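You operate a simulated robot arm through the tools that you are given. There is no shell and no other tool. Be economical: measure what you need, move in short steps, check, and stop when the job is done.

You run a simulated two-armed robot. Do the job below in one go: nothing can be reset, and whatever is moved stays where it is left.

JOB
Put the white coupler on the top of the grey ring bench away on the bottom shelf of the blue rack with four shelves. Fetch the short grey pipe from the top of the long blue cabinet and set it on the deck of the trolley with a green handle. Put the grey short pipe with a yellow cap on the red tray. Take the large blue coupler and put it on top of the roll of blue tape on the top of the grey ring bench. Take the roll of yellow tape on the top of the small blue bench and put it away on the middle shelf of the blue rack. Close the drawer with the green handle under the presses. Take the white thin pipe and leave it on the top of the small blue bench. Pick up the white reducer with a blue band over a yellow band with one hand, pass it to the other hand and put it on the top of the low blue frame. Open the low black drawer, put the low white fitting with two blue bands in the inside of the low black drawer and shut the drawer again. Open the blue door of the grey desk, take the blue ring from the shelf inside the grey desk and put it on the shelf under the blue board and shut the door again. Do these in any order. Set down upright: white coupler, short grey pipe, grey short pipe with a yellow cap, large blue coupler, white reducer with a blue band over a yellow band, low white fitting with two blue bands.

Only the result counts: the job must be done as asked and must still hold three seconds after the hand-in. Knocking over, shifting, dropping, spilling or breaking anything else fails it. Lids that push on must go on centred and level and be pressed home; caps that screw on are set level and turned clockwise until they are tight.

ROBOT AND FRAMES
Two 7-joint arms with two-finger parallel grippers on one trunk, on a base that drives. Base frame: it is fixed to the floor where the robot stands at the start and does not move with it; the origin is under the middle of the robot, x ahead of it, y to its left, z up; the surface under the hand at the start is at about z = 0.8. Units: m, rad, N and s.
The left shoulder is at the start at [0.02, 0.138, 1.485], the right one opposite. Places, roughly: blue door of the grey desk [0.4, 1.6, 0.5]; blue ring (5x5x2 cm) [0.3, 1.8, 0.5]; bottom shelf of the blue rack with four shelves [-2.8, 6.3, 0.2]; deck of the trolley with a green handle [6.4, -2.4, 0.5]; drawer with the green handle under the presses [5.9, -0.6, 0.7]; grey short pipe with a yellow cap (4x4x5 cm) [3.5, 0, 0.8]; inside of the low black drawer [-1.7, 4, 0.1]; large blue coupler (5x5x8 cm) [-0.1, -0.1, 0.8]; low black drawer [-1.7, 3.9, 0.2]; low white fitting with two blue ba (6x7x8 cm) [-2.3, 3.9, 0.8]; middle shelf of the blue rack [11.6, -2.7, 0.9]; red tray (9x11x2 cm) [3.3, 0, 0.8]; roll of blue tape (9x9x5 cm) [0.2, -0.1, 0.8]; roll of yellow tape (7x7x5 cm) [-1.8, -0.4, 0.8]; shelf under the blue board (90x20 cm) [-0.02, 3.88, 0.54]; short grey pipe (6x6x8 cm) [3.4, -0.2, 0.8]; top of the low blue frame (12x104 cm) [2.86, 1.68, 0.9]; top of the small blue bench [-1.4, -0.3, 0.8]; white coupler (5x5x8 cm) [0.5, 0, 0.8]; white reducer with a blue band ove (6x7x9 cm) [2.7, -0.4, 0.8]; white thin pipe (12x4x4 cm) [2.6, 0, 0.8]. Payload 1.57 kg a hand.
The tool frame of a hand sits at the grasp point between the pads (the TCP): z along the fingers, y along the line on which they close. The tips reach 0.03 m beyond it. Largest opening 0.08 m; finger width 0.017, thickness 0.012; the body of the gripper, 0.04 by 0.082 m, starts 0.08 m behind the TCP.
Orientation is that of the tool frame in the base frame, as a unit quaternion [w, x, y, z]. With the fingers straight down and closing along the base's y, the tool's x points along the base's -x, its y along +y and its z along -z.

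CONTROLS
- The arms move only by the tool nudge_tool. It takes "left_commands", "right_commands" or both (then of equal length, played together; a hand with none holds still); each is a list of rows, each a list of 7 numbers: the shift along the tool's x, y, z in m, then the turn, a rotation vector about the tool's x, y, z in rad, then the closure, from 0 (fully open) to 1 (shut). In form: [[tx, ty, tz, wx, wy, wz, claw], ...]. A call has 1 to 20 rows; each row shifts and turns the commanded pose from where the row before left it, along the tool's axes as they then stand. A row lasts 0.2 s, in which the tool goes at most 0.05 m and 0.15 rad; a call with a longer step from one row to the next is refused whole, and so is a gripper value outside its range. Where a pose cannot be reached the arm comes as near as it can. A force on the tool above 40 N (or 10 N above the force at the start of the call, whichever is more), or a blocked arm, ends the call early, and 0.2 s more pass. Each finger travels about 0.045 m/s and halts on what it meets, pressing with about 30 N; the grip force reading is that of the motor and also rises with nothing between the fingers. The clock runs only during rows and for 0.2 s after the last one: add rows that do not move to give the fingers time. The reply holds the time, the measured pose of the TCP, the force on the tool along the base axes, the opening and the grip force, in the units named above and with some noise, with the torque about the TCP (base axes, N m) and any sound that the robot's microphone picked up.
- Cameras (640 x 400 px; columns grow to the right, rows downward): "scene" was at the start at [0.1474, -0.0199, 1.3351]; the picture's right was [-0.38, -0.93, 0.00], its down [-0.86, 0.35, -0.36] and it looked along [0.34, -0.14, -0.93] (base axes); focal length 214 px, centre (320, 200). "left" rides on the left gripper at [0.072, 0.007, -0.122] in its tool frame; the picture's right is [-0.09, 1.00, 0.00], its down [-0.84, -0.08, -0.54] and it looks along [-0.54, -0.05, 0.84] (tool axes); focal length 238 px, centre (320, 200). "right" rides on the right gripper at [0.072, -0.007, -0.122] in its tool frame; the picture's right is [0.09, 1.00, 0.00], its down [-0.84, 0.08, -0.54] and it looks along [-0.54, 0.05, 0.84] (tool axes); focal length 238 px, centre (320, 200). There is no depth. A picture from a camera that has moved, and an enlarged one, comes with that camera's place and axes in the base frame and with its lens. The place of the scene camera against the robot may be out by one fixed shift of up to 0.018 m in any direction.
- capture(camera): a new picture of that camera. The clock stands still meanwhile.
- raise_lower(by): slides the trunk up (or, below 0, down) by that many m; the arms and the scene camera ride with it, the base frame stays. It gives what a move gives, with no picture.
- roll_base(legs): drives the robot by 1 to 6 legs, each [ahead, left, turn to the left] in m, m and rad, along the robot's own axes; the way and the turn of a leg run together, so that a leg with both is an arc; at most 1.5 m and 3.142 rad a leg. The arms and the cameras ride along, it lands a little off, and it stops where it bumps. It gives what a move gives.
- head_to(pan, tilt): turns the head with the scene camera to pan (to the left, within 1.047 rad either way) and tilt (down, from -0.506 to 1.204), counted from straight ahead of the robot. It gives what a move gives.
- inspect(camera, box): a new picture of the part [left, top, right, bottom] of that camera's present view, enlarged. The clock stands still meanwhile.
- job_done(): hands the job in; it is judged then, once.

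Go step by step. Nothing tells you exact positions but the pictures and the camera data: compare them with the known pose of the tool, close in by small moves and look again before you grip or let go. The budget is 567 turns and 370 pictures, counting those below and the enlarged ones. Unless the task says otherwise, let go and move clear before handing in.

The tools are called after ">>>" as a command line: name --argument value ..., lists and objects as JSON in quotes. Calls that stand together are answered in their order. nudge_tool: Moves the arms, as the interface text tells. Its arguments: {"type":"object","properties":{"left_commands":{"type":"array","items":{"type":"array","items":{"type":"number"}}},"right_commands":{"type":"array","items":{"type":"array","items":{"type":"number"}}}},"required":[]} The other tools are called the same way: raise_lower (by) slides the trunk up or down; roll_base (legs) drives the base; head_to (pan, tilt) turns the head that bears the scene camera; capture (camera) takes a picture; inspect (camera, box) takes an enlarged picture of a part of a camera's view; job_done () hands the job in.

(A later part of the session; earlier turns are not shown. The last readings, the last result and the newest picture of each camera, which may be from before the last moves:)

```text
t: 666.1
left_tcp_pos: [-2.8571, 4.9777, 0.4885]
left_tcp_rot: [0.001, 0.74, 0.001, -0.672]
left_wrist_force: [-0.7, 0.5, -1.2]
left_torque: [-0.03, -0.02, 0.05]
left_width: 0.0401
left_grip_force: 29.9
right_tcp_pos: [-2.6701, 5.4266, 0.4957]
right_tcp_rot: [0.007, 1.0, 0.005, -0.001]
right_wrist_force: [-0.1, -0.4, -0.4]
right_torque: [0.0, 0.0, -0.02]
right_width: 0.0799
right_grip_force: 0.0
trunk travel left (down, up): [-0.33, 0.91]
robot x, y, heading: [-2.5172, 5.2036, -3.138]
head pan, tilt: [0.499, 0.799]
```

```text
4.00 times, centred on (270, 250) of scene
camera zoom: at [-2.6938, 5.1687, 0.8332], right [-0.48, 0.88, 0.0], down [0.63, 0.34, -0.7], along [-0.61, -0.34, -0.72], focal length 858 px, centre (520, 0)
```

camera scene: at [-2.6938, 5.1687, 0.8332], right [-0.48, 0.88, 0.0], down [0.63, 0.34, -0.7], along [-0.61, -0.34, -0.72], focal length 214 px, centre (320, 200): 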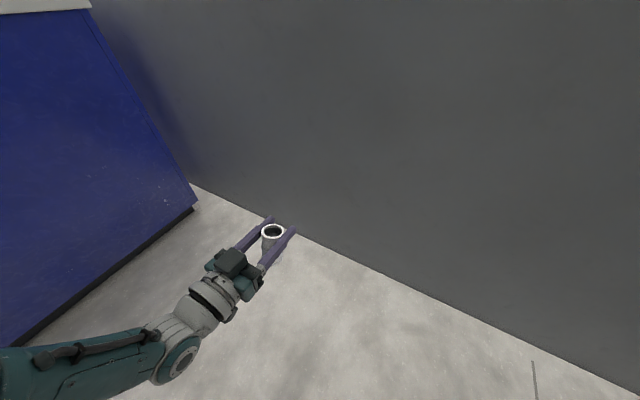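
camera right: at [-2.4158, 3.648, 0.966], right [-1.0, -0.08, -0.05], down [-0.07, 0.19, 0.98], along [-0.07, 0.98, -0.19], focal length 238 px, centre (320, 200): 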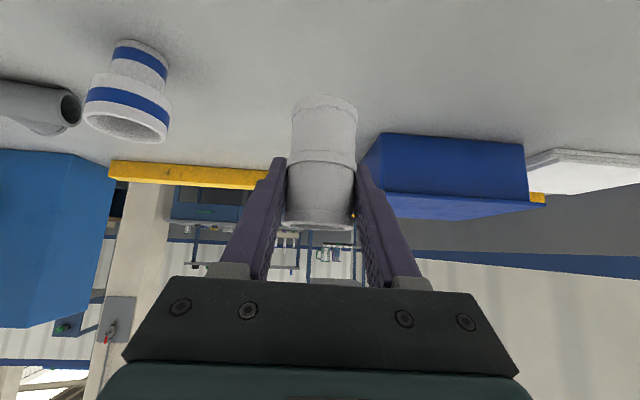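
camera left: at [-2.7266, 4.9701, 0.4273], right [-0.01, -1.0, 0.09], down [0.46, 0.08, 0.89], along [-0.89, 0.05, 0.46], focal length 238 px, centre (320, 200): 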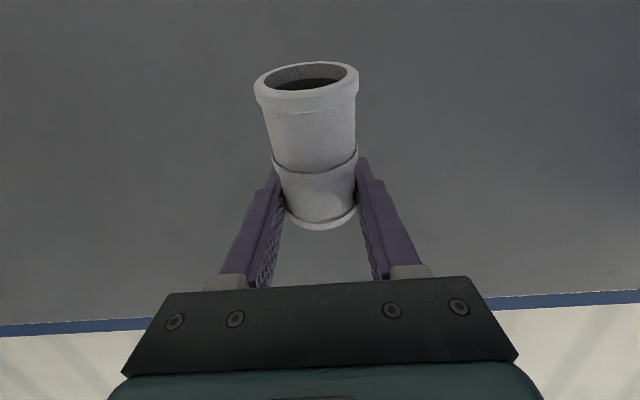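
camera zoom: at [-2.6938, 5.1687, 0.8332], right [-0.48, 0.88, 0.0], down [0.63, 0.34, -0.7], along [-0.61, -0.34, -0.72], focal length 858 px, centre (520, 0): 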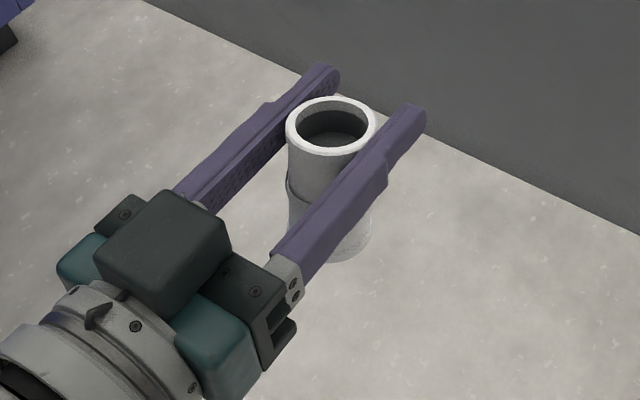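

The coupler also slid back in the grip, so it needs a fresh grasp. I'll return to the grey bench, set it down near the front edge (it will settle upright from a small lean) and regrasp.

>>> roll_base --legs '[[-0.1, 0, -1.57]]'

>>> raise_lower --by 0.4

>>> raise_lower --by 0.4

>>> head_to --pan 0 --tilt 1.0

>>> roll_base --legs '[[-1.0, -0.06, 0], [-0.9, -0.06, 0]]'

>>> capture --camera "scene"

```text
t: 670.4
left_tcp_pos: [-2.6833, 5.4804, 0.4879]
left_tcp_rot: [0.475, -0.523, 0.524, 0.475]
left_wrist_force: [0.0, 0.4, 0.1]
left_torque: [-0.01, -0.01, 0.03]
left_width: 0.0404
left_grip_force: 30.0
right_tcp_pos: [-2.2339, 5.2928, 0.4953]
right_tcp_rot: [0.005, 0.708, -0.706, -0.005]
right_wrist_force: [-0.5, 0.5, 0.0]
right_torque: [0.0, -0.03, 0.0]
right_width: 0.0799
right_grip_force: 0.0
trunk travel left (down, up): [-0.33, 0.91]
robot x, y, heading: [-2.4555, 5.1428, 1.571]
head pan, tilt: [0.499, 0.799]
```

```text
t: 674.2
left_tcp_pos: [-2.6835, 5.4807, 0.8873]
left_tcp_rot: [0.475, -0.524, 0.525, 0.474]
left_wrist_force: [-0.3, -0.1, -1.4]
left_torque: [0.03, 0.0, 0.02]
left_width: 0.0397
left_grip_force: 29.9
right_tcp_pos: [-2.234, 5.2922, 0.8952]
right_tcp_rot: [0.004, 0.709, -0.705, -0.006]
right_wrist_force: [0.5, -0.5, -1.0]
right_torque: [-0.03, -0.02, 0.01]
right_width: 0.0798
right_grip_force: 0.0
trunk travel left (down, up): [-0.73, 0.51]
robot x, y, heading: [-2.4541, 5.1399, 1.571]
head pan, tilt: [0.499, 0.799]
```

```text
t: 678.0
left_tcp_pos: [-2.6833, 5.4807, 1.2877]
left_tcp_rot: [0.475, -0.523, 0.524, 0.475]
left_wrist_force: [-0.3, -0.3, -1.5]
left_torque: [0.0, 0.03, 0.01]
left_width: 0.0399
left_grip_force: 29.8
right_tcp_pos: [-2.2337, 5.293, 1.2954]
right_tcp_rot: [0.005, 0.708, -0.706, -0.005]
right_wrist_force: [-0.2, -0.5, -0.2]
right_torque: [0.01, 0.01, 0.03]
right_width: 0.0799
right_grip_force: 0.0
trunk travel left (down, up): [-1.13, 0.11]
robot x, y, heading: [-2.4558, 5.143, 1.571]
head pan, tilt: [0.499, 0.799]
```

```text
t: 679.0
left_tcp_pos: [-2.6833, 5.4802, 1.288]
left_tcp_rot: [0.476, -0.523, 0.524, 0.475]
left_wrist_force: [-0.4, 1.3, -0.7]
left_torque: [0.04, -0.03, -0.02]
left_width: 0.0401
left_grip_force: 30.1
right_tcp_pos: [-2.2346, 5.2915, 1.2958]
right_tcp_rot: [0.005, 0.709, -0.705, -0.006]
right_wrist_force: [0.3, 0.1, 0.6]
right_torque: [0.02, 0.01, -0.01]
right_width: 0.0801
right_grip_force: 0.0
trunk travel left (down, up): [-1.13, 0.11]
robot x, y, heading: [-2.4535, 5.1431, 1.573]
head pan, tilt: [0.0, 1.0]
```

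```text
t: 688.4
left_tcp_pos: [-2.5535, 3.6016, 1.288]
left_tcp_rot: [-0.47, 0.529, -0.519, -0.479]
left_wrist_force: [0.2, -0.5, -0.8]
left_torque: [0.0, 0.01, -0.03]
left_width: 0.0399
left_grip_force: 29.7
right_tcp_pos: [-2.1006, 3.4231, 1.2942]
right_tcp_rot: [0.004, 0.717, -0.697, -0.006]
right_wrist_force: [0.1, -0.2, 0.3]
right_torque: [-0.01, 0.02, -0.01]
right_width: 0.0802
right_grip_force: 0.1
trunk travel left (down, up): [-1.13, 0.11]
robot x, y, heading: [-2.319, 3.2646, 1.592]
head pan, tilt: [0.0, 1.0]
```

```text
190 pictures are left
camera scene: at [-2.3261, 3.4383, 1.6181], right [1.0, 0.02, 0.0], down [0.02, -0.84, -0.54], along [-0.01, 0.54, -0.84], focal length 214 px, centre (320, 200)
```

scene: 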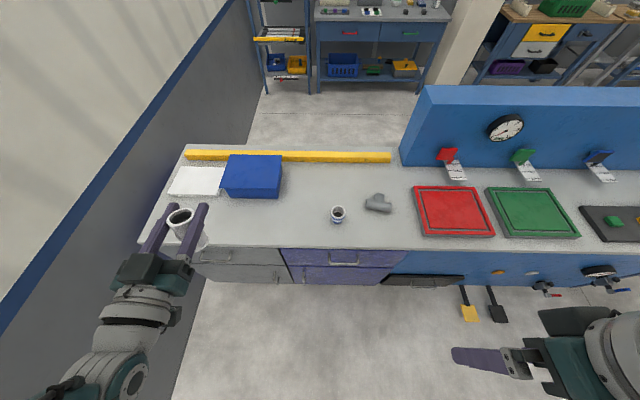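

>>> roll_base --legs '[[0.185, 0, -0.021]]'

>>> raise_lower --by -0.4

>>> capture --camera "left"

>>> capture --camera "scene"

```text
t: 689.9
left_tcp_pos: [-2.5503, 3.7931, 1.2883]
left_tcp_rot: [0.475, -0.524, 0.524, 0.475]
left_wrist_force: [0.1, 0.5, 1.2]
left_torque: [-0.02, -0.02, -0.02]
left_width: 0.0402
left_grip_force: 29.9
right_tcp_pos: [-2.0995, 3.6062, 1.2945]
right_tcp_rot: [0.004, 0.71, -0.704, -0.006]
right_wrist_force: [0.3, 0.2, -0.3]
right_torque: [-0.02, 0.02, 0.01]
right_width: 0.08
right_grip_force: 0.0
trunk travel left (down, up): [-1.13, 0.11]
robot x, y, heading: [-2.3238, 3.4624, 1.569]
head pan, tilt: [0.0, 1.0]
```

```text
t: 693.8
left_tcp_pos: [-2.5481, 3.7925, 0.8877]
left_tcp_rot: [-0.474, 0.524, -0.523, -0.476]
left_wrist_force: [0.6, 0.0, -0.9]
left_torque: [0.0, 0.02, 0.03]
left_width: 0.0403
left_grip_force: 29.8
right_tcp_pos: [-2.0998, 3.6068, 0.8948]
right_tcp_rot: [0.004, 0.709, -0.705, -0.005]
right_wrist_force: [-0.3, -0.4, 0.2]
right_torque: [0.02, -0.02, 0.0]
right_width: 0.0801
right_grip_force: 0.0
trunk travel left (down, up): [-0.73, 0.51]
robot x, y, heading: [-2.3202, 3.4574, 1.571]
head pan, tilt: [0.0, 1.0]
```

```text
189 pictures are left
camera left: at [-2.554, 3.6647, 0.8273], right [-1.0, 0.01, 0.09], down [0.08, -0.46, 0.89], along [0.05, 0.89, 0.46], focal length 238 px, centre (320, 200)
```

left: 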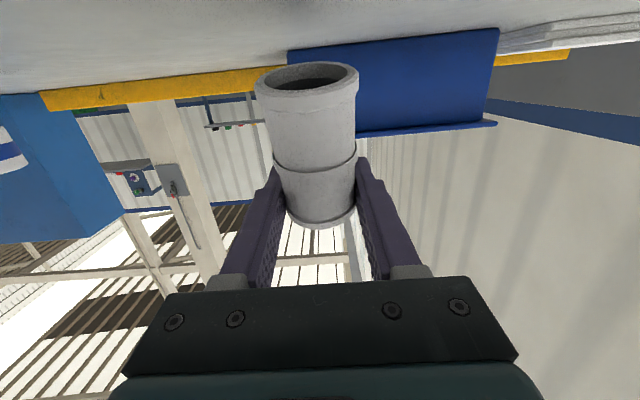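

```text
188 pictures are left
camera scene: at [-2.3246, 3.6268, 1.2181], right [1.0, 0.0, 0.0], down [0.0, -0.84, -0.54], along [0.0, 0.54, -0.84], focal length 214 px, centre (320, 200)
```

scene: 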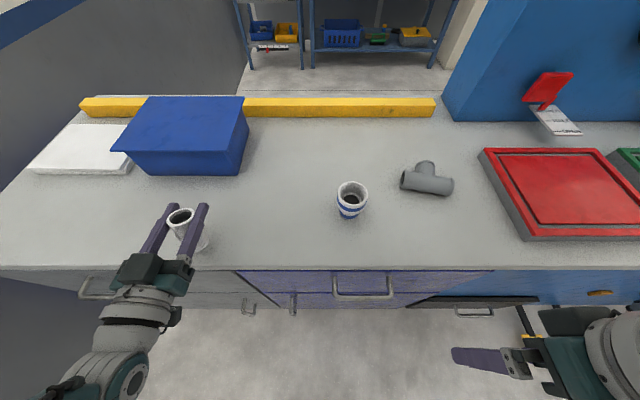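

>>> roll_base --legs '[[0.018, 0, 0]]'

>>> raise_lower --by -0.026

>>> raise_lower --by -0.006

>>> inspect --camera "scene" --box '[120, 180, 280, 300]'

```text
t: 694.5
left_tcp_pos: [-2.548, 3.8114, 0.8881]
left_tcp_rot: [0.475, -0.524, 0.525, 0.474]
left_wrist_force: [0.2, -0.3, -0.5]
left_torque: [0.01, 0.01, -0.02]
left_width: 0.0402
left_grip_force: 29.7
right_tcp_pos: [-2.0983, 3.6261, 0.8956]
right_tcp_rot: [0.004, 0.71, -0.705, -0.006]
right_wrist_force: [-0.6, -0.5, 0.1]
right_torque: [-0.01, -0.04, -0.04]
right_width: 0.0801
right_grip_force: 0.0
trunk travel left (down, up): [-0.73, 0.51]
robot x, y, heading: [-2.3217, 3.4737, 1.569]
head pan, tilt: [0.0, 1.0]
```

```text
t: 695.3
left_tcp_pos: [-2.55, 3.8141, 0.8658]
left_tcp_rot: [0.478, -0.521, 0.521, 0.478]
left_wrist_force: [1.8, -2.5, 25.4]
left_torque: [-0.24, -0.05, -0.01]
left_width: 0.0401
left_grip_force: 30.3
right_tcp_pos: [-2.0991, 3.6246, 0.8697]
right_tcp_rot: [0.005, 0.709, -0.705, -0.006]
right_wrist_force: [0.0, -0.3, 0.1]
right_torque: [0.0, -0.01, 0.02]
right_width: 0.0799
right_grip_force: 0.0
trunk travel left (down, up): [-0.704, 0.536]
robot x, y, heading: [-2.3209, 3.4728, 1.569]
head pan, tilt: [0.0, 1.0]
```

```text
t: 695.8
left_tcp_pos: [-2.5491, 3.8156, 0.859]
left_tcp_rot: [0.478, -0.521, 0.521, 0.478]
left_wrist_force: [0.8, 1.5, 26.3]
left_torque: [0.03, -0.04, 0.02]
left_width: 0.0401
left_grip_force: 29.9
right_tcp_pos: [-2.1007, 3.6252, 0.8643]
right_tcp_rot: [0.004, 0.71, -0.705, -0.007]
right_wrist_force: [0.6, -0.4, 0.7]
right_torque: [0.0, 0.01, 0.0]
right_width: 0.0799
right_grip_force: 0.1
trunk travel left (down, up): [-0.698, 0.542]
robot x, y, heading: [-2.3232, 3.4745, 1.57]
head pan, tilt: [0.0, 1.0]
```

```text
3.33 times, centred on (200, 240) of scene
camera zoom: at [-2.3253, 3.6457, 1.1865], right [1.0, 0.0, 0.0], down [0.0, -0.84, -0.54], along [0.0, 0.54, -0.84], focal length 715 px, centre (720, 67)
```

zoom: 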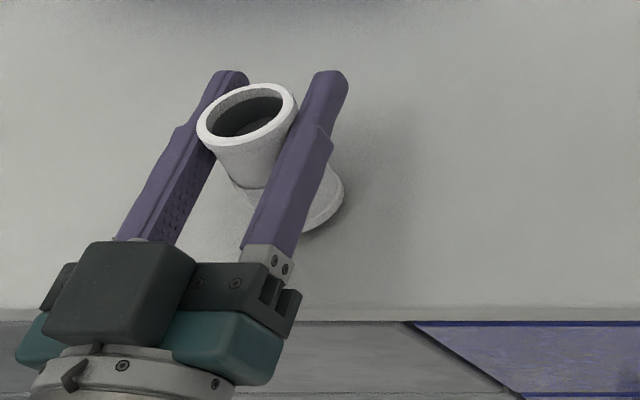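

Pressing down is rotating it upright (torque has vanished). Press a little more, then release.

>>> raise_lower --by -0.005

>>> inspect --camera "scene" --box '[120, 180, 280, 300]'

>>> capture --camera "left"

```text
t: 696.4
left_tcp_pos: [-2.5485, 3.8137, 0.8536]
left_tcp_rot: [0.477, -0.521, 0.522, 0.478]
left_wrist_force: [1.9, -0.2, 26.5]
left_torque: [0.0, -0.11, 0.01]
left_width: 0.0401
left_grip_force: 29.4
right_tcp_pos: [-2.1003, 3.6258, 0.8584]
right_tcp_rot: [0.005, 0.709, -0.706, -0.006]
right_wrist_force: [0.4, -0.6, -0.3]
right_torque: [-0.02, 0.01, -0.01]
right_width: 0.08
right_grip_force: 0.0
trunk travel left (down, up): [-0.693, 0.547]
robot x, y, heading: [-2.3205, 3.4752, 1.57]
head pan, tilt: [0.0, 1.0]
```

```text
3.33 times, centred on (200, 240) of scene
camera zoom: at [-2.3251, 3.6455, 1.1814], right [1.0, 0.0, 0.0], down [0.0, -0.84, -0.54], along [0.0, 0.54, -0.84], focal length 715 px, centre (720, 67)
```

zoom: 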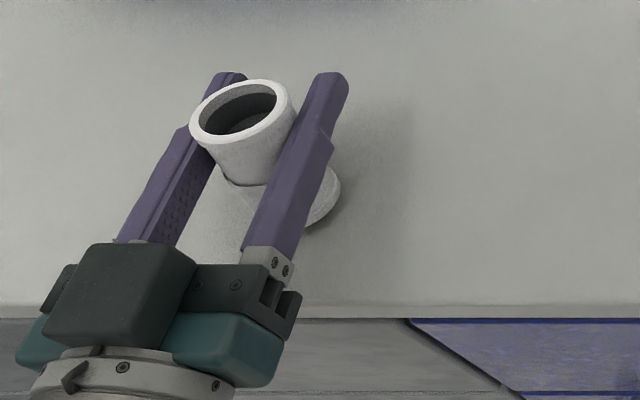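

```text
185 pictures are left
camera left: at [-2.5547, 3.6852, 0.7916], right [-1.0, 0.01, 0.09], down [0.08, -0.47, 0.88], along [0.05, 0.88, 0.46], focal length 238 px, centre (320, 200)
```

left: 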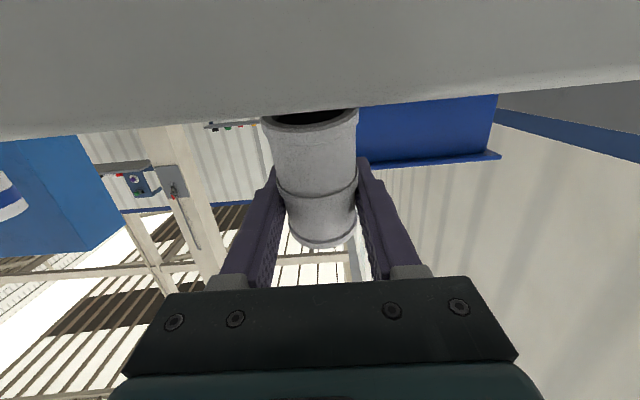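

>>> raise_lower --by 0.003

>>> nudge_tool --left_commands '[[0, 0, 0, 0, 0, 0, 0.45], [0, 0, 0, 0, 0, 0, 0.4], [0, 0, 0, 0, 0, 0, 0.2], [0, 0, 0, 0, 0, 0, 0], [0, 0, 0, 0, 0, 0, 0]]'

>>> inspect --camera "scene" --box '[120, 180, 280, 300]'

```text
t: 696.9
left_tcp_pos: [-2.5485, 3.8106, 0.8536]
left_tcp_rot: [0.475, -0.524, 0.524, 0.475]
left_wrist_force: [0.1, 2.4, 10.6]
left_torque: [0.15, -0.01, 0.0]
left_width: 0.0401
left_grip_force: 29.5
right_tcp_pos: [-2.0999, 3.6256, 0.8615]
right_tcp_rot: [0.004, 0.709, -0.705, -0.006]
right_wrist_force: [0.5, 0.5, 1.1]
right_torque: [-0.02, -0.03, -0.01]
right_width: 0.08
right_grip_force: 0.0
trunk travel left (down, up): [-0.696, 0.544]
robot x, y, heading: [-2.3186, 3.4733, 1.571]
head pan, tilt: [0.0, 1.0]
```

```text
t: 698.1
left_tcp_pos: [-2.5491, 3.812, 0.8537]
left_tcp_rot: [0.476, -0.523, 0.524, 0.475]
left_wrist_force: [-0.4, 0.4, 0.0]
left_torque: [0.04, -0.03, -0.01]
left_width: 0.0799
left_grip_force: 0.0
right_tcp_pos: [-2.0988, 3.6231, 0.8603]
right_tcp_rot: [0.005, 0.709, -0.705, -0.006]
right_wrist_force: [-1.3, 1.0, 0.2]
right_torque: [-0.01, 0.01, -0.02]
right_width: 0.0801
right_grip_force: 0.1
trunk travel left (down, up): [-0.696, 0.544]
robot x, y, heading: [-2.3191, 3.4717, 1.573]
head pan, tilt: [0.0, 1.0]
```

```text
3.33 times, centred on (200, 240) of scene
camera zoom: at [-2.3245, 3.6442, 1.1841], right [1.0, 0.0, 0.0], down [0.0, -0.84, -0.54], along [0.0, 0.54, -0.84], focal length 715 px, centre (720, 67)
```

zoom: 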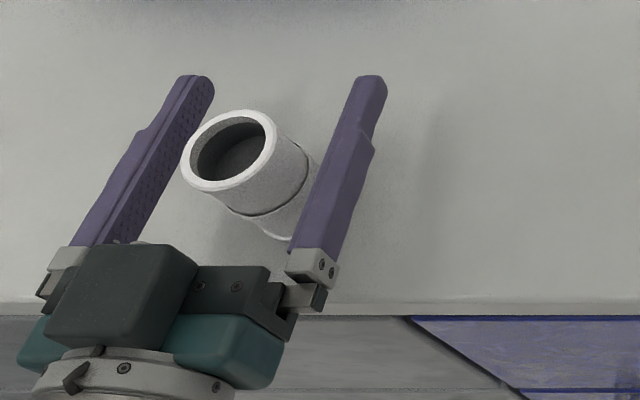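

It now stands upright. Withdraw, pitch the hand back to 46°, and regrasp with the fingertips.

>>> roll_base --legs '[[-0.12, 0, 0]]'

>>> raise_lower --by 0.15

>>> nudge_tool --left_commands '[[0, 0, 0, 0, 0.135, 0, 0], [0, 0, 0, 0, 0.135, 0, 0], [0, 0, 0, 0, 0.135, 0, 0], [0, 0, 0, 0, 0.135, 0, 0], [0, 0, 0, 0, 0.135, 0, 0], [0, 0, 0, 0, 0, 0, 0]]'

>>> capture --camera "left"

>>> capture --camera "scene"

```text
t: 699.3
left_tcp_pos: [-2.5495, 3.6902, 0.8547]
left_tcp_rot: [0.475, -0.524, 0.524, 0.475]
left_wrist_force: [-0.1, 0.1, 1.2]
left_torque: [0.01, -0.02, -0.02]
left_width: 0.0801
left_grip_force: 0.0
right_tcp_pos: [-2.099, 3.5048, 0.8619]
right_tcp_rot: [0.004, 0.71, -0.704, -0.005]
right_wrist_force: [-0.5, -0.2, 0.5]
right_torque: [-0.02, -0.01, -0.01]
right_width: 0.0802
right_grip_force: 0.1
trunk travel left (down, up): [-0.696, 0.544]
robot x, y, heading: [-2.3193, 3.3546, 1.572]
head pan, tilt: [0.0, 1.0]
```

```text
t: 701.1
left_tcp_pos: [-2.5491, 3.6918, 1.0033]
left_tcp_rot: [0.475, -0.524, 0.524, 0.475]
left_wrist_force: [-0.3, 0.7, 0.4]
left_torque: [0.03, 0.01, 0.01]
left_width: 0.08
left_grip_force: 0.1
right_tcp_pos: [-2.0995, 3.505, 1.0114]
right_tcp_rot: [0.004, 0.71, -0.704, -0.005]
right_wrist_force: [-0.3, -0.3, 0.1]
right_torque: [0.03, 0.0, 0.0]
right_width: 0.0799
right_grip_force: 0.1
trunk travel left (down, up): [-0.846, 0.394]
robot x, y, heading: [-2.32, 3.3551, 1.572]
head pan, tilt: [0.0, 1.0]
```

```text
t: 702.5
left_tcp_pos: [-2.5489, 3.69, 1.0044]
left_tcp_rot: [0.275, -0.651, 0.652, 0.274]
left_wrist_force: [-0.7, 0.2, -0.1]
left_torque: [-0.03, 0.03, 0.01]
left_width: 0.0798
left_grip_force: 0.0
right_tcp_pos: [-2.0997, 3.5041, 1.0125]
right_tcp_rot: [0.004, 0.71, -0.704, -0.005]
right_wrist_force: [1.2, -0.2, 0.2]
right_torque: [0.0, -0.02, -0.06]
right_width: 0.08
right_grip_force: 0.0
trunk travel left (down, up): [-0.846, 0.394]
robot x, y, heading: [-2.3212, 3.3565, 1.57]
head pan, tilt: [0.0, 1.0]
```

```text
183 pictures are left
camera left: at [-2.554, 3.5524, 1.0373], right [-1.0, 0.06, 0.07], down [0.08, 0.2, 0.98], along [0.05, 0.98, -0.2], focal length 238 px, centre (320, 200)
```

left: 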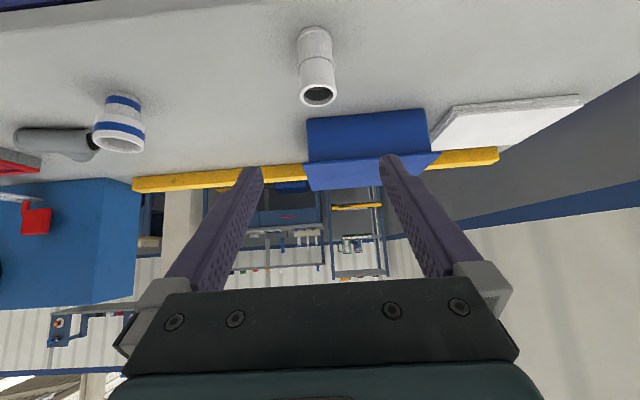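

```text
182 pictures are left
camera scene: at [-2.3247, 3.5245, 1.3341], right [1.0, 0.0, 0.0], down [0.0, -0.84, -0.54], along [0.0, 0.54, -0.84], focal length 214 px, centre (320, 200)
```

scene: 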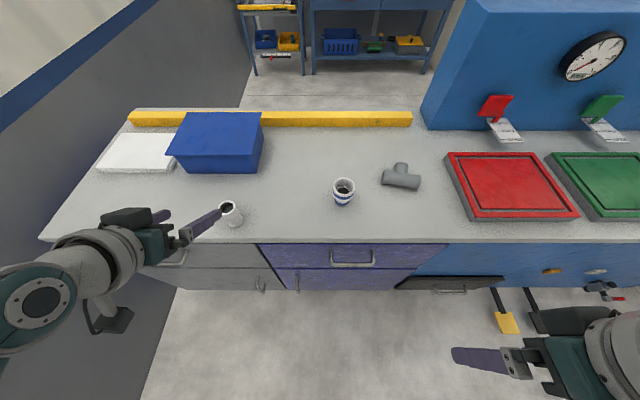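

>>> raise_lower --by -0.142

>>> roll_base --legs '[[0.07, 0, 0]]'

>>> capture --camera "left"

```text
t: 704.1
left_tcp_pos: [-2.549, 3.6909, 0.864]
left_tcp_rot: [0.276, -0.651, 0.652, 0.275]
left_wrist_force: [0.0, -1.1, 0.0]
left_torque: [0.01, 0.01, 0.03]
left_width: 0.08
left_grip_force: 0.0
right_tcp_pos: [-2.1002, 3.5048, 0.8697]
right_tcp_rot: [0.004, 0.71, -0.704, -0.006]
right_wrist_force: [0.0, -0.9, 0.7]
right_torque: [0.01, 0.0, 0.01]
right_width: 0.0801
right_grip_force: 0.1
trunk travel left (down, up): [-0.704, 0.536]
robot x, y, heading: [-2.3218, 3.354, 1.571]
head pan, tilt: [0.0, 1.0]
```

```text
t: 705.2
left_tcp_pos: [-2.5489, 3.7609, 0.8642]
left_tcp_rot: [-0.275, 0.652, -0.651, -0.276]
left_wrist_force: [-0.4, 0.1, -0.6]
left_torque: [0.0, 0.0, 0.03]
left_width: 0.0798
left_grip_force: 0.0
right_tcp_pos: [-2.0991, 3.574, 0.8692]
right_tcp_rot: [0.004, 0.71, -0.704, -0.006]
right_wrist_force: [-1.1, -0.6, 1.1]
right_torque: [-0.01, -0.01, 0.03]
right_width: 0.0798
right_grip_force: 0.1
trunk travel left (down, up): [-0.704, 0.536]
robot x, y, heading: [-2.3198, 3.4242, 1.572]
head pan, tilt: [0.0, 1.0]
```

```text
181 pictures are left
camera left: at [-2.5539, 3.6234, 0.8949], right [-1.0, 0.06, 0.07], down [0.08, 0.2, 0.98], along [0.05, 0.98, -0.2], focal length 238 px, centre (320, 200)
```

left: 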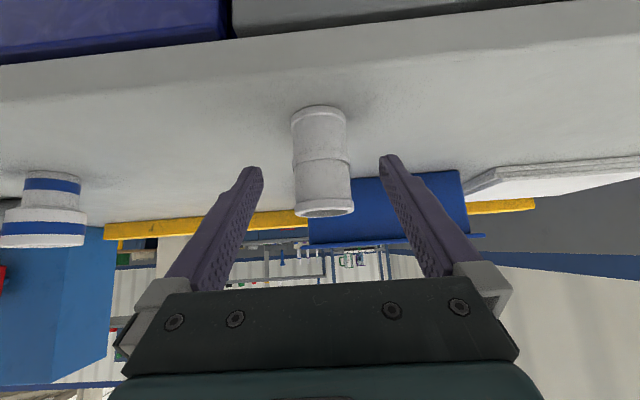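

>>> roll_base --legs '[[0.018, 0, 0]]'

>>> nudge_tool --left_commands '[[0, 0, 0, 0, 0, 0, 0.4], [0, 0, 0, 0, 0, 0, 1], [0, 0, 0, 0, 0, 0, 1], [0, 0, 0, 0, 0, 0, 1], [0, 0, 0, 0, 0, 0, 1], [0, 0, 0, 0, 0, 0, 1]]'

>>> capture --camera "left"

```text
t: 706.0
left_tcp_pos: [-2.5477, 3.7815, 0.8617]
left_tcp_rot: [-0.275, 0.652, -0.651, -0.275]
left_wrist_force: [0.5, 0.7, 0.1]
left_torque: [0.01, 0.01, -0.01]
left_width: 0.08
left_grip_force: 0.1
right_tcp_pos: [-2.0985, 3.5929, 0.8686]
right_tcp_rot: [0.005, 0.71, -0.704, -0.005]
right_wrist_force: [0.4, -0.1, -0.1]
right_torque: [-0.01, -0.02, 0.01]
right_width: 0.0801
right_grip_force: 0.1
trunk travel left (down, up): [-0.704, 0.536]
robot x, y, heading: [-2.322, 3.438, 1.57]
head pan, tilt: [0.0, 1.0]
```

```text
t: 707.4
left_tcp_pos: [-2.5483, 3.7804, 0.863]
left_tcp_rot: [-0.275, 0.652, -0.651, -0.275]
left_wrist_force: [0.2, 0.8, 0.5]
left_torque: [-0.03, -0.01, 0.0]
left_width: 0.0397
left_grip_force: 29.9
right_tcp_pos: [-2.099, 3.5932, 0.869]
right_tcp_rot: [0.004, 0.709, -0.705, -0.005]
right_wrist_force: [-0.1, -0.2, 0.5]
right_torque: [0.01, 0.02, -0.01]
right_width: 0.0801
right_grip_force: 0.0
trunk travel left (down, up): [-0.704, 0.536]
robot x, y, heading: [-2.3218, 3.4419, 1.569]
head pan, tilt: [0.0, 1.0]
```

```text
180 pictures are left
camera left: at [-2.5539, 3.6413, 0.8949], right [-1.0, 0.06, 0.07], down [0.08, 0.2, 0.98], along [0.05, 0.98, -0.2], focal length 238 px, centre (320, 200)
```

left: 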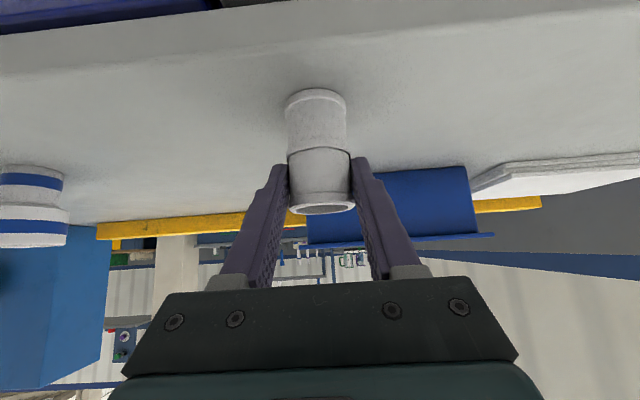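

Same fingertip grasp as before. Back to the rack, staying higher this time.

>>> raise_lower --by 0.4

>>> raise_lower --by 0.12

>>> roll_base --legs '[[0.95, 0.14, 0], [0.95, 0.11, 0]]'

>>> raise_lower --by -0.4

>>> raise_lower --by -0.4

>>> head_to --pan 0.3 --tilt 0.6

>>> capture --camera "left"

```text
t: 711.2
left_tcp_pos: [-2.5487, 3.7798, 1.2606]
left_tcp_rot: [0.275, -0.651, 0.652, 0.275]
left_wrist_force: [-0.3, 0.4, -0.7]
left_torque: [0.03, -0.01, 0.01]
left_width: 0.0397
left_grip_force: 30.0
right_tcp_pos: [-2.0992, 3.5936, 1.269]
right_tcp_rot: [0.005, 0.71, -0.705, -0.006]
right_wrist_force: [-0.9, 0.7, -0.2]
right_torque: [-0.01, 0.01, 0.0]
right_width: 0.0801
right_grip_force: 0.0
trunk travel left (down, up): [-1.104, 0.136]
robot x, y, heading: [-2.323, 3.4427, 1.572]
head pan, tilt: [0.0, 1.0]
```

```text
t: 712.7
left_tcp_pos: [-2.5494, 3.7793, 1.3837]
left_tcp_rot: [0.275, -0.652, 0.652, 0.274]
left_wrist_force: [0.1, -0.3, 0.3]
left_torque: [-0.02, -0.01, 0.0]
left_width: 0.0398
left_grip_force: 29.8
right_tcp_pos: [-2.1003, 3.5938, 1.3899]
right_tcp_rot: [0.004, 0.709, -0.705, -0.006]
right_wrist_force: [0.1, 0.9, 0.0]
right_torque: [-0.01, -0.02, 0.0]
right_width: 0.0801
right_grip_force: 0.1
trunk travel left (down, up): [-1.224, 0.016]
robot x, y, heading: [-2.3199, 3.4432, 1.569]
head pan, tilt: [0.0, 1.0]
```

```text
t: 722.3
left_tcp_pos: [-2.7027, 5.7003, 1.3827]
left_tcp_rot: [0.285, -0.626, 0.676, 0.264]
left_wrist_force: [0.2, 1.1, -0.3]
left_torque: [-0.02, 0.03, 0.01]
left_width: 0.0399
left_grip_force: 30.0
right_tcp_pos: [-2.2681, 5.4806, 1.3893]
right_tcp_rot: [-0.004, -0.683, 0.731, 0.006]
right_wrist_force: [-0.2, -0.2, -0.5]
right_torque: [-0.02, 0.0, -0.04]
right_width: 0.0798
right_grip_force: 0.0
trunk travel left (down, up): [-1.224, 0.016]
robot x, y, heading: [-2.5013, 5.3464, 1.5]
head pan, tilt: [0.0, 1.0]
```

```text
t: 726.1
left_tcp_pos: [-2.702, 5.7004, 0.9834]
left_tcp_rot: [0.286, -0.626, 0.676, 0.264]
left_wrist_force: [0.1, -0.6, -0.5]
left_torque: [0.02, 0.0, -0.01]
left_width: 0.0396
left_grip_force: 30.2
right_tcp_pos: [-2.2679, 5.4805, 0.9898]
right_tcp_rot: [-0.003, -0.683, 0.731, 0.005]
right_wrist_force: [0.0, 0.2, -0.1]
right_torque: [-0.01, 0.0, 0.02]
right_width: 0.0798
right_grip_force: 0.1
trunk travel left (down, up): [-0.824, 0.416]
robot x, y, heading: [-2.5006, 5.3457, 1.494]
head pan, tilt: [0.0, 1.0]
```

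```text
t: 729.9
left_tcp_pos: [-2.7027, 5.7001, 0.5826]
left_tcp_rot: [0.285, -0.627, 0.675, 0.264]
left_wrist_force: [-0.5, 0.0, -1.1]
left_torque: [0.02, 0.02, 0.02]
left_width: 0.0398
left_grip_force: 29.9
right_tcp_pos: [-2.2681, 5.4815, 0.59]
right_tcp_rot: [-0.004, -0.683, 0.731, 0.006]
right_wrist_force: [-0.3, -0.6, -0.1]
right_torque: [0.01, 0.0, -0.01]
right_width: 0.0801
right_grip_force: 0.0
trunk travel left (down, up): [-0.424, 0.816]
robot x, y, heading: [-2.4998, 5.3467, 1.496]
head pan, tilt: [0.0, 1.0]
```

```text
t: 730.8
left_tcp_pos: [-2.7023, 5.7004, 0.5831]
left_tcp_rot: [0.284, -0.627, 0.676, 0.264]
left_wrist_force: [0.6, 1.0, 0.1]
left_torque: [-0.01, 0.02, 0.02]
left_width: 0.0396
left_grip_force: 30.0
right_tcp_pos: [-2.2662, 5.4799, 0.5894]
right_tcp_rot: [-0.004, -0.683, 0.73, 0.006]
right_wrist_force: [-0.4, -0.1, -0.2]
right_torque: [-0.02, -0.01, 0.02]
right_width: 0.08
right_grip_force: 0.0
trunk travel left (down, up): [-0.424, 0.816]
robot x, y, heading: [-2.4957, 5.3436, 1.492]
head pan, tilt: [0.3, 0.6]
```

```text
179 pictures are left
camera left: at [-2.7174, 5.5623, 0.6149], right [-0.99, 0.14, 0.07], down [0.09, 0.19, 0.98], along [0.12, 0.97, -0.2], focal length 238 px, centre (320, 200)
```

left: 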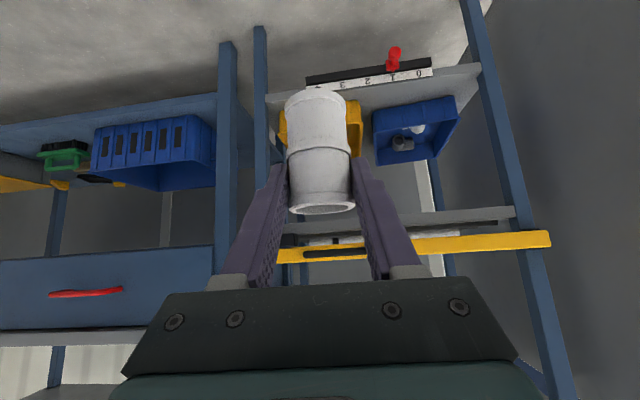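

>>> roll_base --legs '[[0, 0, 0.077], [0.25, 0.066, 0]]'

>>> raise_lower --by -0.22

>>> capture --camera "left"

>>> inspect --camera "scene" --box '[160, 150, 400, 350]'

```text
t: 733.1
left_tcp_pos: [-2.7908, 5.9351, 0.5822]
left_tcp_rot: [0.275, -0.65, 0.654, 0.274]
left_wrist_force: [0.8, 0.0, 0.2]
left_torque: [-0.01, 0.02, 0.0]
left_width: 0.0401
left_grip_force: 30.0
right_tcp_pos: [-2.3425, 5.7466, 0.5891]
right_tcp_rot: [0.004, 0.708, -0.707, -0.006]
right_wrist_force: [0.2, 0.6, 0.0]
right_torque: [-0.02, 0.01, 0.01]
right_width: 0.08
right_grip_force: 0.0
trunk travel left (down, up): [-0.424, 0.816]
robot x, y, heading: [-2.5654, 5.5961, 1.571]
head pan, tilt: [0.3, 0.6]
```

```text
t: 735.5
left_tcp_pos: [-2.7903, 5.9345, 0.3617]
left_tcp_rot: [0.276, -0.65, 0.654, 0.274]
left_wrist_force: [0.1, 0.3, -0.3]
left_torque: [-0.02, 0.03, -0.01]
left_width: 0.0394
left_grip_force: 30.4
right_tcp_pos: [-2.3421, 5.745, 0.37]
right_tcp_rot: [0.005, 0.707, -0.707, -0.005]
right_wrist_force: [0.2, 0.0, -0.3]
right_torque: [-0.01, -0.01, -0.01]
right_width: 0.08
right_grip_force: 0.1
trunk travel left (down, up): [-0.204, 1.036]
robot x, y, heading: [-2.5654, 5.5999, 1.57]
head pan, tilt: [0.3, 0.6]
```

```text
178 pictures are left
camera left: at [-2.7965, 5.7959, 0.3948], right [-1.0, 0.07, 0.07], down [0.08, 0.2, 0.98], along [0.05, 0.98, -0.2], focal length 238 px, centre (320, 200)
```

left: 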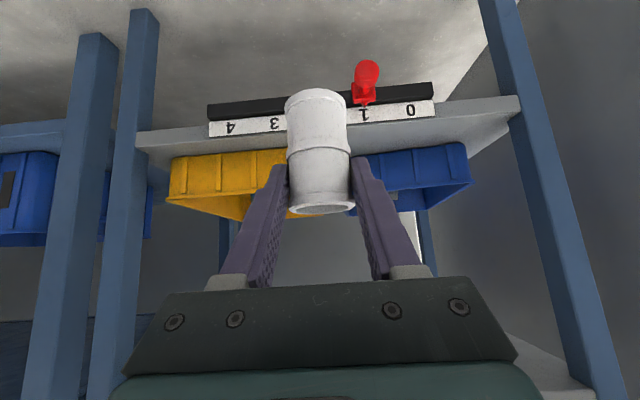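

```text
2.00 times, centred on (280, 250) of scene
camera zoom: at [-2.5936, 5.7821, 0.7242], right [0.96, 0.29, 0.0], down [0.17, -0.54, -0.83], along [-0.24, 0.79, -0.56], focal length 429 px, centre (400, 100)
```

zoom: 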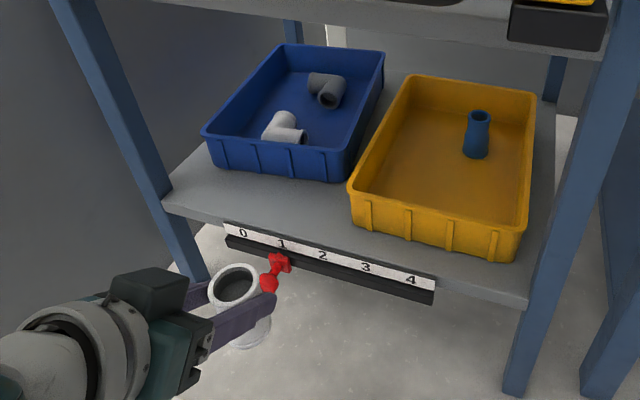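

From here I see the strip in front of the blue bin is about 8 cm deep, so I'll put the coupler there, near (-2.87, 6.15), approaching well above the shelf.

>>> roll_base --legs '[[0.0, 0.08, 0], [0.198, 0, 0]]'

>>> capture --camera "left"

>>> inspect --camera "scene" --box '[120, 150, 360, 350]'

```text
t: 737.7
left_tcp_pos: [-2.8693, 6.1279, 0.3615]
left_tcp_rot: [0.274, -0.651, 0.653, 0.274]
left_wrist_force: [0.3, -0.4, -0.3]
left_torque: [0.02, 0.01, -0.03]
left_width: 0.0397
left_grip_force: 29.9
right_tcp_pos: [-2.4189, 5.9413, 0.3691]
right_tcp_rot: [0.005, 0.708, -0.706, -0.005]
right_wrist_force: [-0.3, 0.9, 0.2]
right_torque: [0.0, -0.03, 0.0]
right_width: 0.0801
right_grip_force: 0.1
trunk travel left (down, up): [-0.204, 1.036]
robot x, y, heading: [-2.6375, 5.7945, 1.576]
head pan, tilt: [0.3, 0.6]
```

```text
176 pictures are left
camera left: at [-2.8739, 5.9902, 0.3947], right [-1.0, 0.07, 0.07], down [0.08, 0.2, 0.98], along [0.05, 0.98, -0.2], focal length 238 px, centre (320, 200)
```

left: 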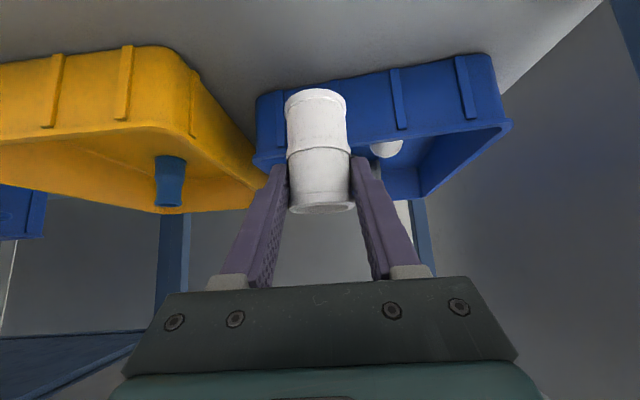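

```text
2.00 times, centred on (240, 250) of scene
camera zoom: at [-2.6708, 5.9767, 0.724], right [0.96, 0.29, 0.0], down [0.17, -0.54, -0.82], along [-0.24, 0.79, -0.57], focal length 429 px, centre (480, 100)
```

zoom: 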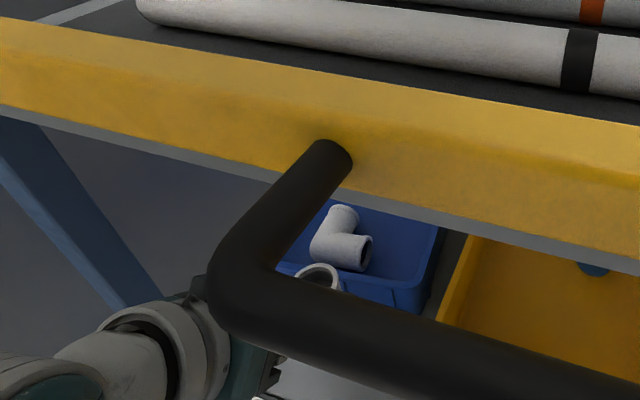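

The head is close to the yellow bar's handle, so I'll lower with the arm only.

>>> nudge_tool --left_commands '[[0.0143, 0, 0.0139, 0, 0, 0, 1], [0.0143, 0, 0.0139, 0, 0, 0, 1], [0.0036, 0, 0.0035, 0, 0, 0, 1], [0.0022, 0, 0.0021, 0, 0, 0, 1], [0.0022, 0, 0.0021, 0, 0, 0, 1], [0.0022, 0, 0.0021, 0, 0, 0, 1], [0, 0, 0, 0, 0, 0, 1]]'

>>> capture --camera "left"

```text
t: 739.3
left_tcp_pos: [-2.8694, 6.1282, 0.3081]
left_tcp_rot: [0.275, -0.65, 0.653, 0.275]
left_wrist_force: [-0.7, 0.0, -0.4]
left_torque: [0.0, 0.02, 0.01]
left_width: 0.0397
left_grip_force: 30.4
right_tcp_pos: [-2.4197, 5.9412, 0.3708]
right_tcp_rot: [0.005, 0.708, -0.706, -0.004]
right_wrist_force: [-0.2, 0.1, 0.0]
right_torque: [0.03, 0.01, -0.03]
right_width: 0.0799
right_grip_force: 0.0
trunk travel left (down, up): [-0.204, 1.036]
robot x, y, heading: [-2.6397, 5.7914, 1.566]
head pan, tilt: [0.3, 0.6]
```

```text
174 pictures are left
camera left: at [-2.8745, 5.9896, 0.3405], right [-1.0, 0.07, 0.07], down [0.08, 0.2, 0.98], along [0.05, 0.98, -0.2], focal length 238 px, centre (320, 200)
```

left: 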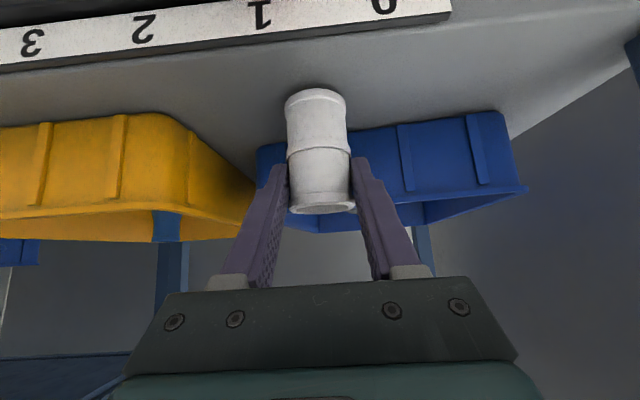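

>>> nudge_tool --left_commands '[[0.0036, 0, 0.0035, 0, 0, 0, 1], [0.0014, 0, 0.0014, 0, 0, 0, 1], [0.0014, 0, 0.0014, 0, 0, 0, 1], [0.0014, 0, 0.0014, 0, 0, 0, 1], [0.0014, 0, 0.0014, 0, 0, 0, 1], [0.0014, 0, 0.0014, 0, 0, 0, 1], [0.0014, 0, 0.0014, 0, 0, 0, 1], [0, 0, 0, 0, 0, 0, 1]]'

```text
t: 741.1
left_tcp_pos: [-2.8687, 6.13, 0.2933]
left_tcp_rot: [0.278, -0.649, 0.652, 0.278]
left_wrist_force: [2.3, -1.7, 27.9]
left_torque: [0.36, -0.12, -0.07]
left_width: 0.0399
left_grip_force: 29.4
right_tcp_pos: [-2.4209, 5.9417, 0.3693]
right_tcp_rot: [0.005, 0.708, -0.706, -0.006]
right_wrist_force: [0.0, 0.0, 0.3]
right_torque: [0.02, 0.01, 0.02]
right_width: 0.0798
right_grip_force: 0.0
trunk travel left (down, up): [-0.204, 1.036]
robot x, y, heading: [-2.6416, 5.792, 1.565]
head pan, tilt: [0.3, 0.6]
```

Contact on the shelf (z≈0.23). Relieve and release.

>>> nudge_tool --left_commands '[[-0.0018, 0, -0.0017, 0, 0, 0, 1], [0, 0, 0, 0, 0, 0, 0.42], [0, 0, 0, 0, 0, 0, 0.2], [0, 0, 0, 0, 0, 0, 0], [0, 0, 0, 0, 0, 0, 0], [0, 0, 0, 0, 0, 0, 0]]'

>>> capture --camera "left"

```text
t: 742.5
left_tcp_pos: [-2.8679, 6.1282, 0.2942]
left_tcp_rot: [0.276, -0.649, 0.654, 0.274]
left_wrist_force: [0.3, 0.6, 0.1]
left_torque: [0.01, 0.0, -0.02]
left_width: 0.0802
left_grip_force: 0.0
right_tcp_pos: [-2.4188, 5.9403, 0.3695]
right_tcp_rot: [0.005, 0.708, -0.706, -0.005]
right_wrist_force: [0.6, 0.1, -0.9]
right_torque: [0.01, 0.01, 0.02]
right_width: 0.08
right_grip_force: 0.1
trunk travel left (down, up): [-0.204, 1.036]
robot x, y, heading: [-2.6414, 5.7918, 1.569]
head pan, tilt: [0.3, 0.6]
```

```text
173 pictures are left
camera left: at [-2.8738, 5.99, 0.3264], right [-1.0, 0.07, 0.07], down [0.08, 0.2, 0.98], along [0.05, 0.98, -0.2], focal length 238 px, centre (320, 200)
```

left: 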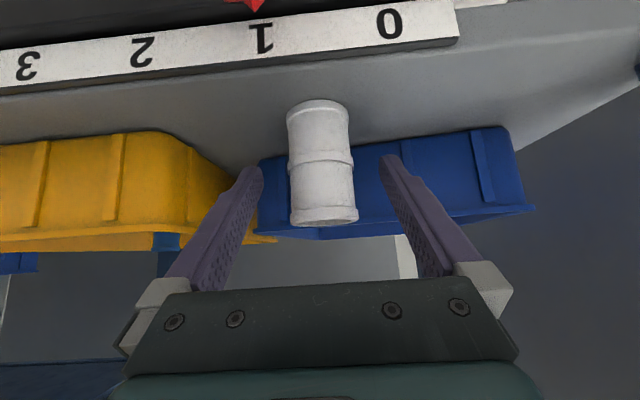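

>>> roll_base --legs '[[-0.35, -0.02, 0]]'

>>> capture --camera "left"

```text
t: 744.8
left_tcp_pos: [-2.8493, 5.7728, 0.2937]
left_tcp_rot: [0.276, -0.65, 0.653, 0.274]
left_wrist_force: [0.1, 0.3, 0.6]
left_torque: [0.01, -0.02, 0.01]
left_width: 0.08
left_grip_force: 0.0
right_tcp_pos: [-2.401, 5.5874, 0.3698]
right_tcp_rot: [0.003, 0.708, -0.706, -0.006]
right_wrist_force: [0.7, -0.2, 0.6]
right_torque: [0.01, 0.0, 0.01]
right_width: 0.0803
right_grip_force: 0.0
trunk travel left (down, up): [-0.204, 1.036]
robot x, y, heading: [-2.6231, 5.4353, 1.568]
head pan, tilt: [0.3, 0.6]
```

```text
172 pictures are left
camera left: at [-2.8545, 5.6353, 0.3267], right [-1.0, 0.07, 0.07], down [0.08, 0.2, 0.98], along [0.05, 0.98, -0.2], focal length 238 px, centre (320, 200)
```

left: 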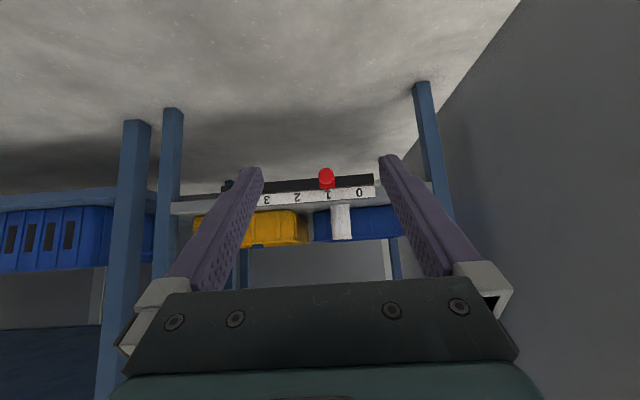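

Coupler is on the bottom shelf. Next the low black drawer: restore the left hand, raise, and go to the front of the grey bench.

>>> raise_lower --by 0.4

>>> raise_lower --by 0.4

>>> nudge_tool --left_commands '[[0, 0, 0, 0, 0.1333, 0, 0], [0, 0, 0, 0, 0.1333, 0, 0], [0, 0, 0, 0, 0.1333, 0, 0], [0, 0, 0, 0, 0.1333, 0, 0], [0, 0, 0, 0, 0.1333, 0, 0], [0, 0, 0, 0, 0.1333, 0, 0]]'

>>> raise_lower --by 0.2

>>> roll_base --legs '[[-1.2, -0.15, 0], [-1.35, -0.2, 0], [0, -0.6, 0]]'

>>> head_to --pan 0 --tilt 0.9

>>> capture --camera "scene"

```text
t: 748.6
left_tcp_pos: [-2.8486, 5.7728, 0.6941]
left_tcp_rot: [0.275, -0.651, 0.652, 0.274]
left_wrist_force: [-0.4, 0.0, 0.2]
left_torque: [0.01, 0.03, -0.02]
left_width: 0.0802
left_grip_force: 0.0
right_tcp_pos: [-2.4005, 5.5853, 0.7701]
right_tcp_rot: [0.005, 0.708, -0.706, -0.006]
right_wrist_force: [-0.2, 1.0, 0.1]
right_torque: [0.03, -0.02, -0.02]
right_width: 0.0801
right_grip_force: 0.0
trunk travel left (down, up): [-0.604, 0.636]
robot x, y, heading: [-2.6192, 5.4368, 1.562]
head pan, tilt: [0.3, 0.6]
```

```text
t: 752.4
left_tcp_pos: [-2.8506, 5.7735, 1.0948]
left_tcp_rot: [0.275, -0.651, 0.652, 0.274]
left_wrist_force: [0.5, 0.2, -0.5]
left_torque: [0.02, -0.01, 0.01]
left_width: 0.0797
left_grip_force: 0.0
right_tcp_pos: [-2.4012, 5.5851, 1.169]
right_tcp_rot: [0.004, 0.708, -0.706, -0.005]
right_wrist_force: [-0.2, -0.1, -0.4]
right_torque: [0.01, 0.01, 0.02]
right_width: 0.0801
right_grip_force: 0.0
trunk travel left (down, up): [-1.004, 0.236]
robot x, y, heading: [-2.6205, 5.435, 1.565]
head pan, tilt: [0.3, 0.6]
```

```text
t: 753.8
left_tcp_pos: [-2.849, 5.7735, 1.0949]
left_tcp_rot: [-0.002, -0.706, 0.709, -0.001]
left_wrist_force: [0.0, -0.5, 0.9]
left_torque: [0.07, 0.0, 0.04]
left_width: 0.0802
left_grip_force: 0.0
right_tcp_pos: [-2.3998, 5.5847, 1.1685]
right_tcp_rot: [0.004, 0.708, -0.706, -0.006]
right_wrist_force: [0.0, 0.3, 0.6]
right_torque: [-0.01, 0.0, 0.01]
right_width: 0.0804
right_grip_force: 0.1
trunk travel left (down, up): [-1.004, 0.236]
robot x, y, heading: [-2.6229, 5.4321, 1.566]
head pan, tilt: [0.3, 0.6]
```

```text
t: 756.0
left_tcp_pos: [-2.8476, 5.7734, 1.2944]
left_tcp_rot: [-0.001, -0.706, 0.708, -0.001]
left_wrist_force: [-0.5, -0.6, 0.9]
left_torque: [0.02, -0.02, 0.03]
left_width: 0.08
left_grip_force: 0.1
right_tcp_pos: [-2.4004, 5.5857, 1.3683]
right_tcp_rot: [0.004, 0.708, -0.706, -0.005]
right_wrist_force: [0.0, -0.1, -0.2]
right_torque: [0.0, 0.04, 0.05]
right_width: 0.0798
right_grip_force: 0.1
trunk travel left (down, up): [-1.204, 0.036]
robot x, y, heading: [-2.6256, 5.4386, 1.564]
head pan, tilt: [0.3, 0.6]
```

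```text
t: 771.6
left_tcp_pos: [-1.8929, 3.2091, 1.294]
left_tcp_rot: [-0.001, -0.7, 0.714, 0.0]
left_wrist_force: [0.5, -0.5, -0.4]
left_torque: [0.0, -0.01, 0.02]
left_width: 0.0799
left_grip_force: 0.0
right_tcp_pos: [-1.4483, 3.0139, 1.3685]
right_tcp_rot: [-0.004, -0.702, 0.712, 0.006]
right_wrist_force: [-0.1, -0.4, -0.1]
right_torque: [-0.04, 0.02, 0.01]
right_width: 0.08
right_grip_force: 0.1
trunk travel left (down, up): [-1.204, 0.036]
robot x, y, heading: [-1.6742, 2.8664, 1.552]
head pan, tilt: [0.3, 0.6]
```

```text
t: 772.4
left_tcp_pos: [-1.8935, 3.2102, 1.2949]
left_tcp_rot: [-0.001, -0.7, 0.714, -0.001]
left_wrist_force: [0.1, -0.6, 0.9]
left_torque: [0.0, -0.01, -0.01]
left_width: 0.0802
left_grip_force: 0.0
right_tcp_pos: [-1.4473, 3.0128, 1.3693]
right_tcp_rot: [-0.005, -0.702, 0.712, 0.006]
right_wrist_force: [0.0, -0.7, 0.2]
right_torque: [-0.03, 0.0, -0.01]
right_width: 0.0798
right_grip_force: 0.1
trunk travel left (down, up): [-1.204, 0.036]
robot x, y, heading: [-1.6729, 2.8704, 1.552]
head pan, tilt: [0.0, 0.901]
```

```text
171 pictures are left
camera scene: at [-1.6734, 3.0444, 1.6994], right [1.0, -0.02, 0.0], down [-0.02, -0.78, -0.62], along [0.01, 0.62, -0.78], focal length 214 px, centre (320, 200)
```

scene: 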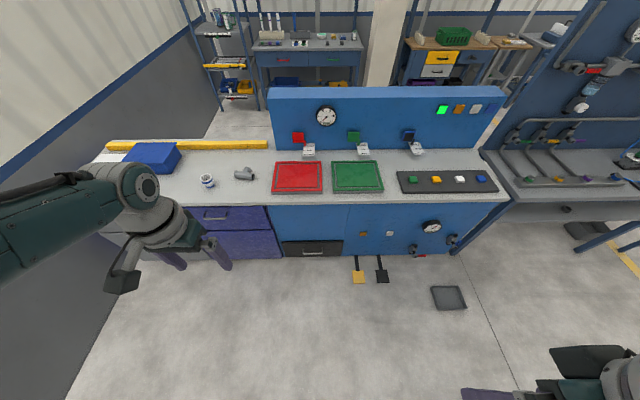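

>>> inspect --camera "scene" --box '[250, 200, 410, 300]'

```text
4.00 times, centred on (330, 250) of scene
camera zoom: at [-1.6734, 3.0444, 1.6994], right [1.0, -0.02, 0.0], down [-0.02, -0.78, -0.62], along [0.01, 0.62, -0.78], focal length 858 px, centre (280, 0)
```

zoom: 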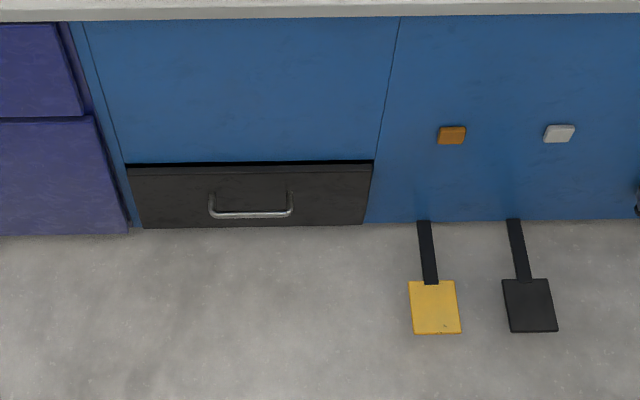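

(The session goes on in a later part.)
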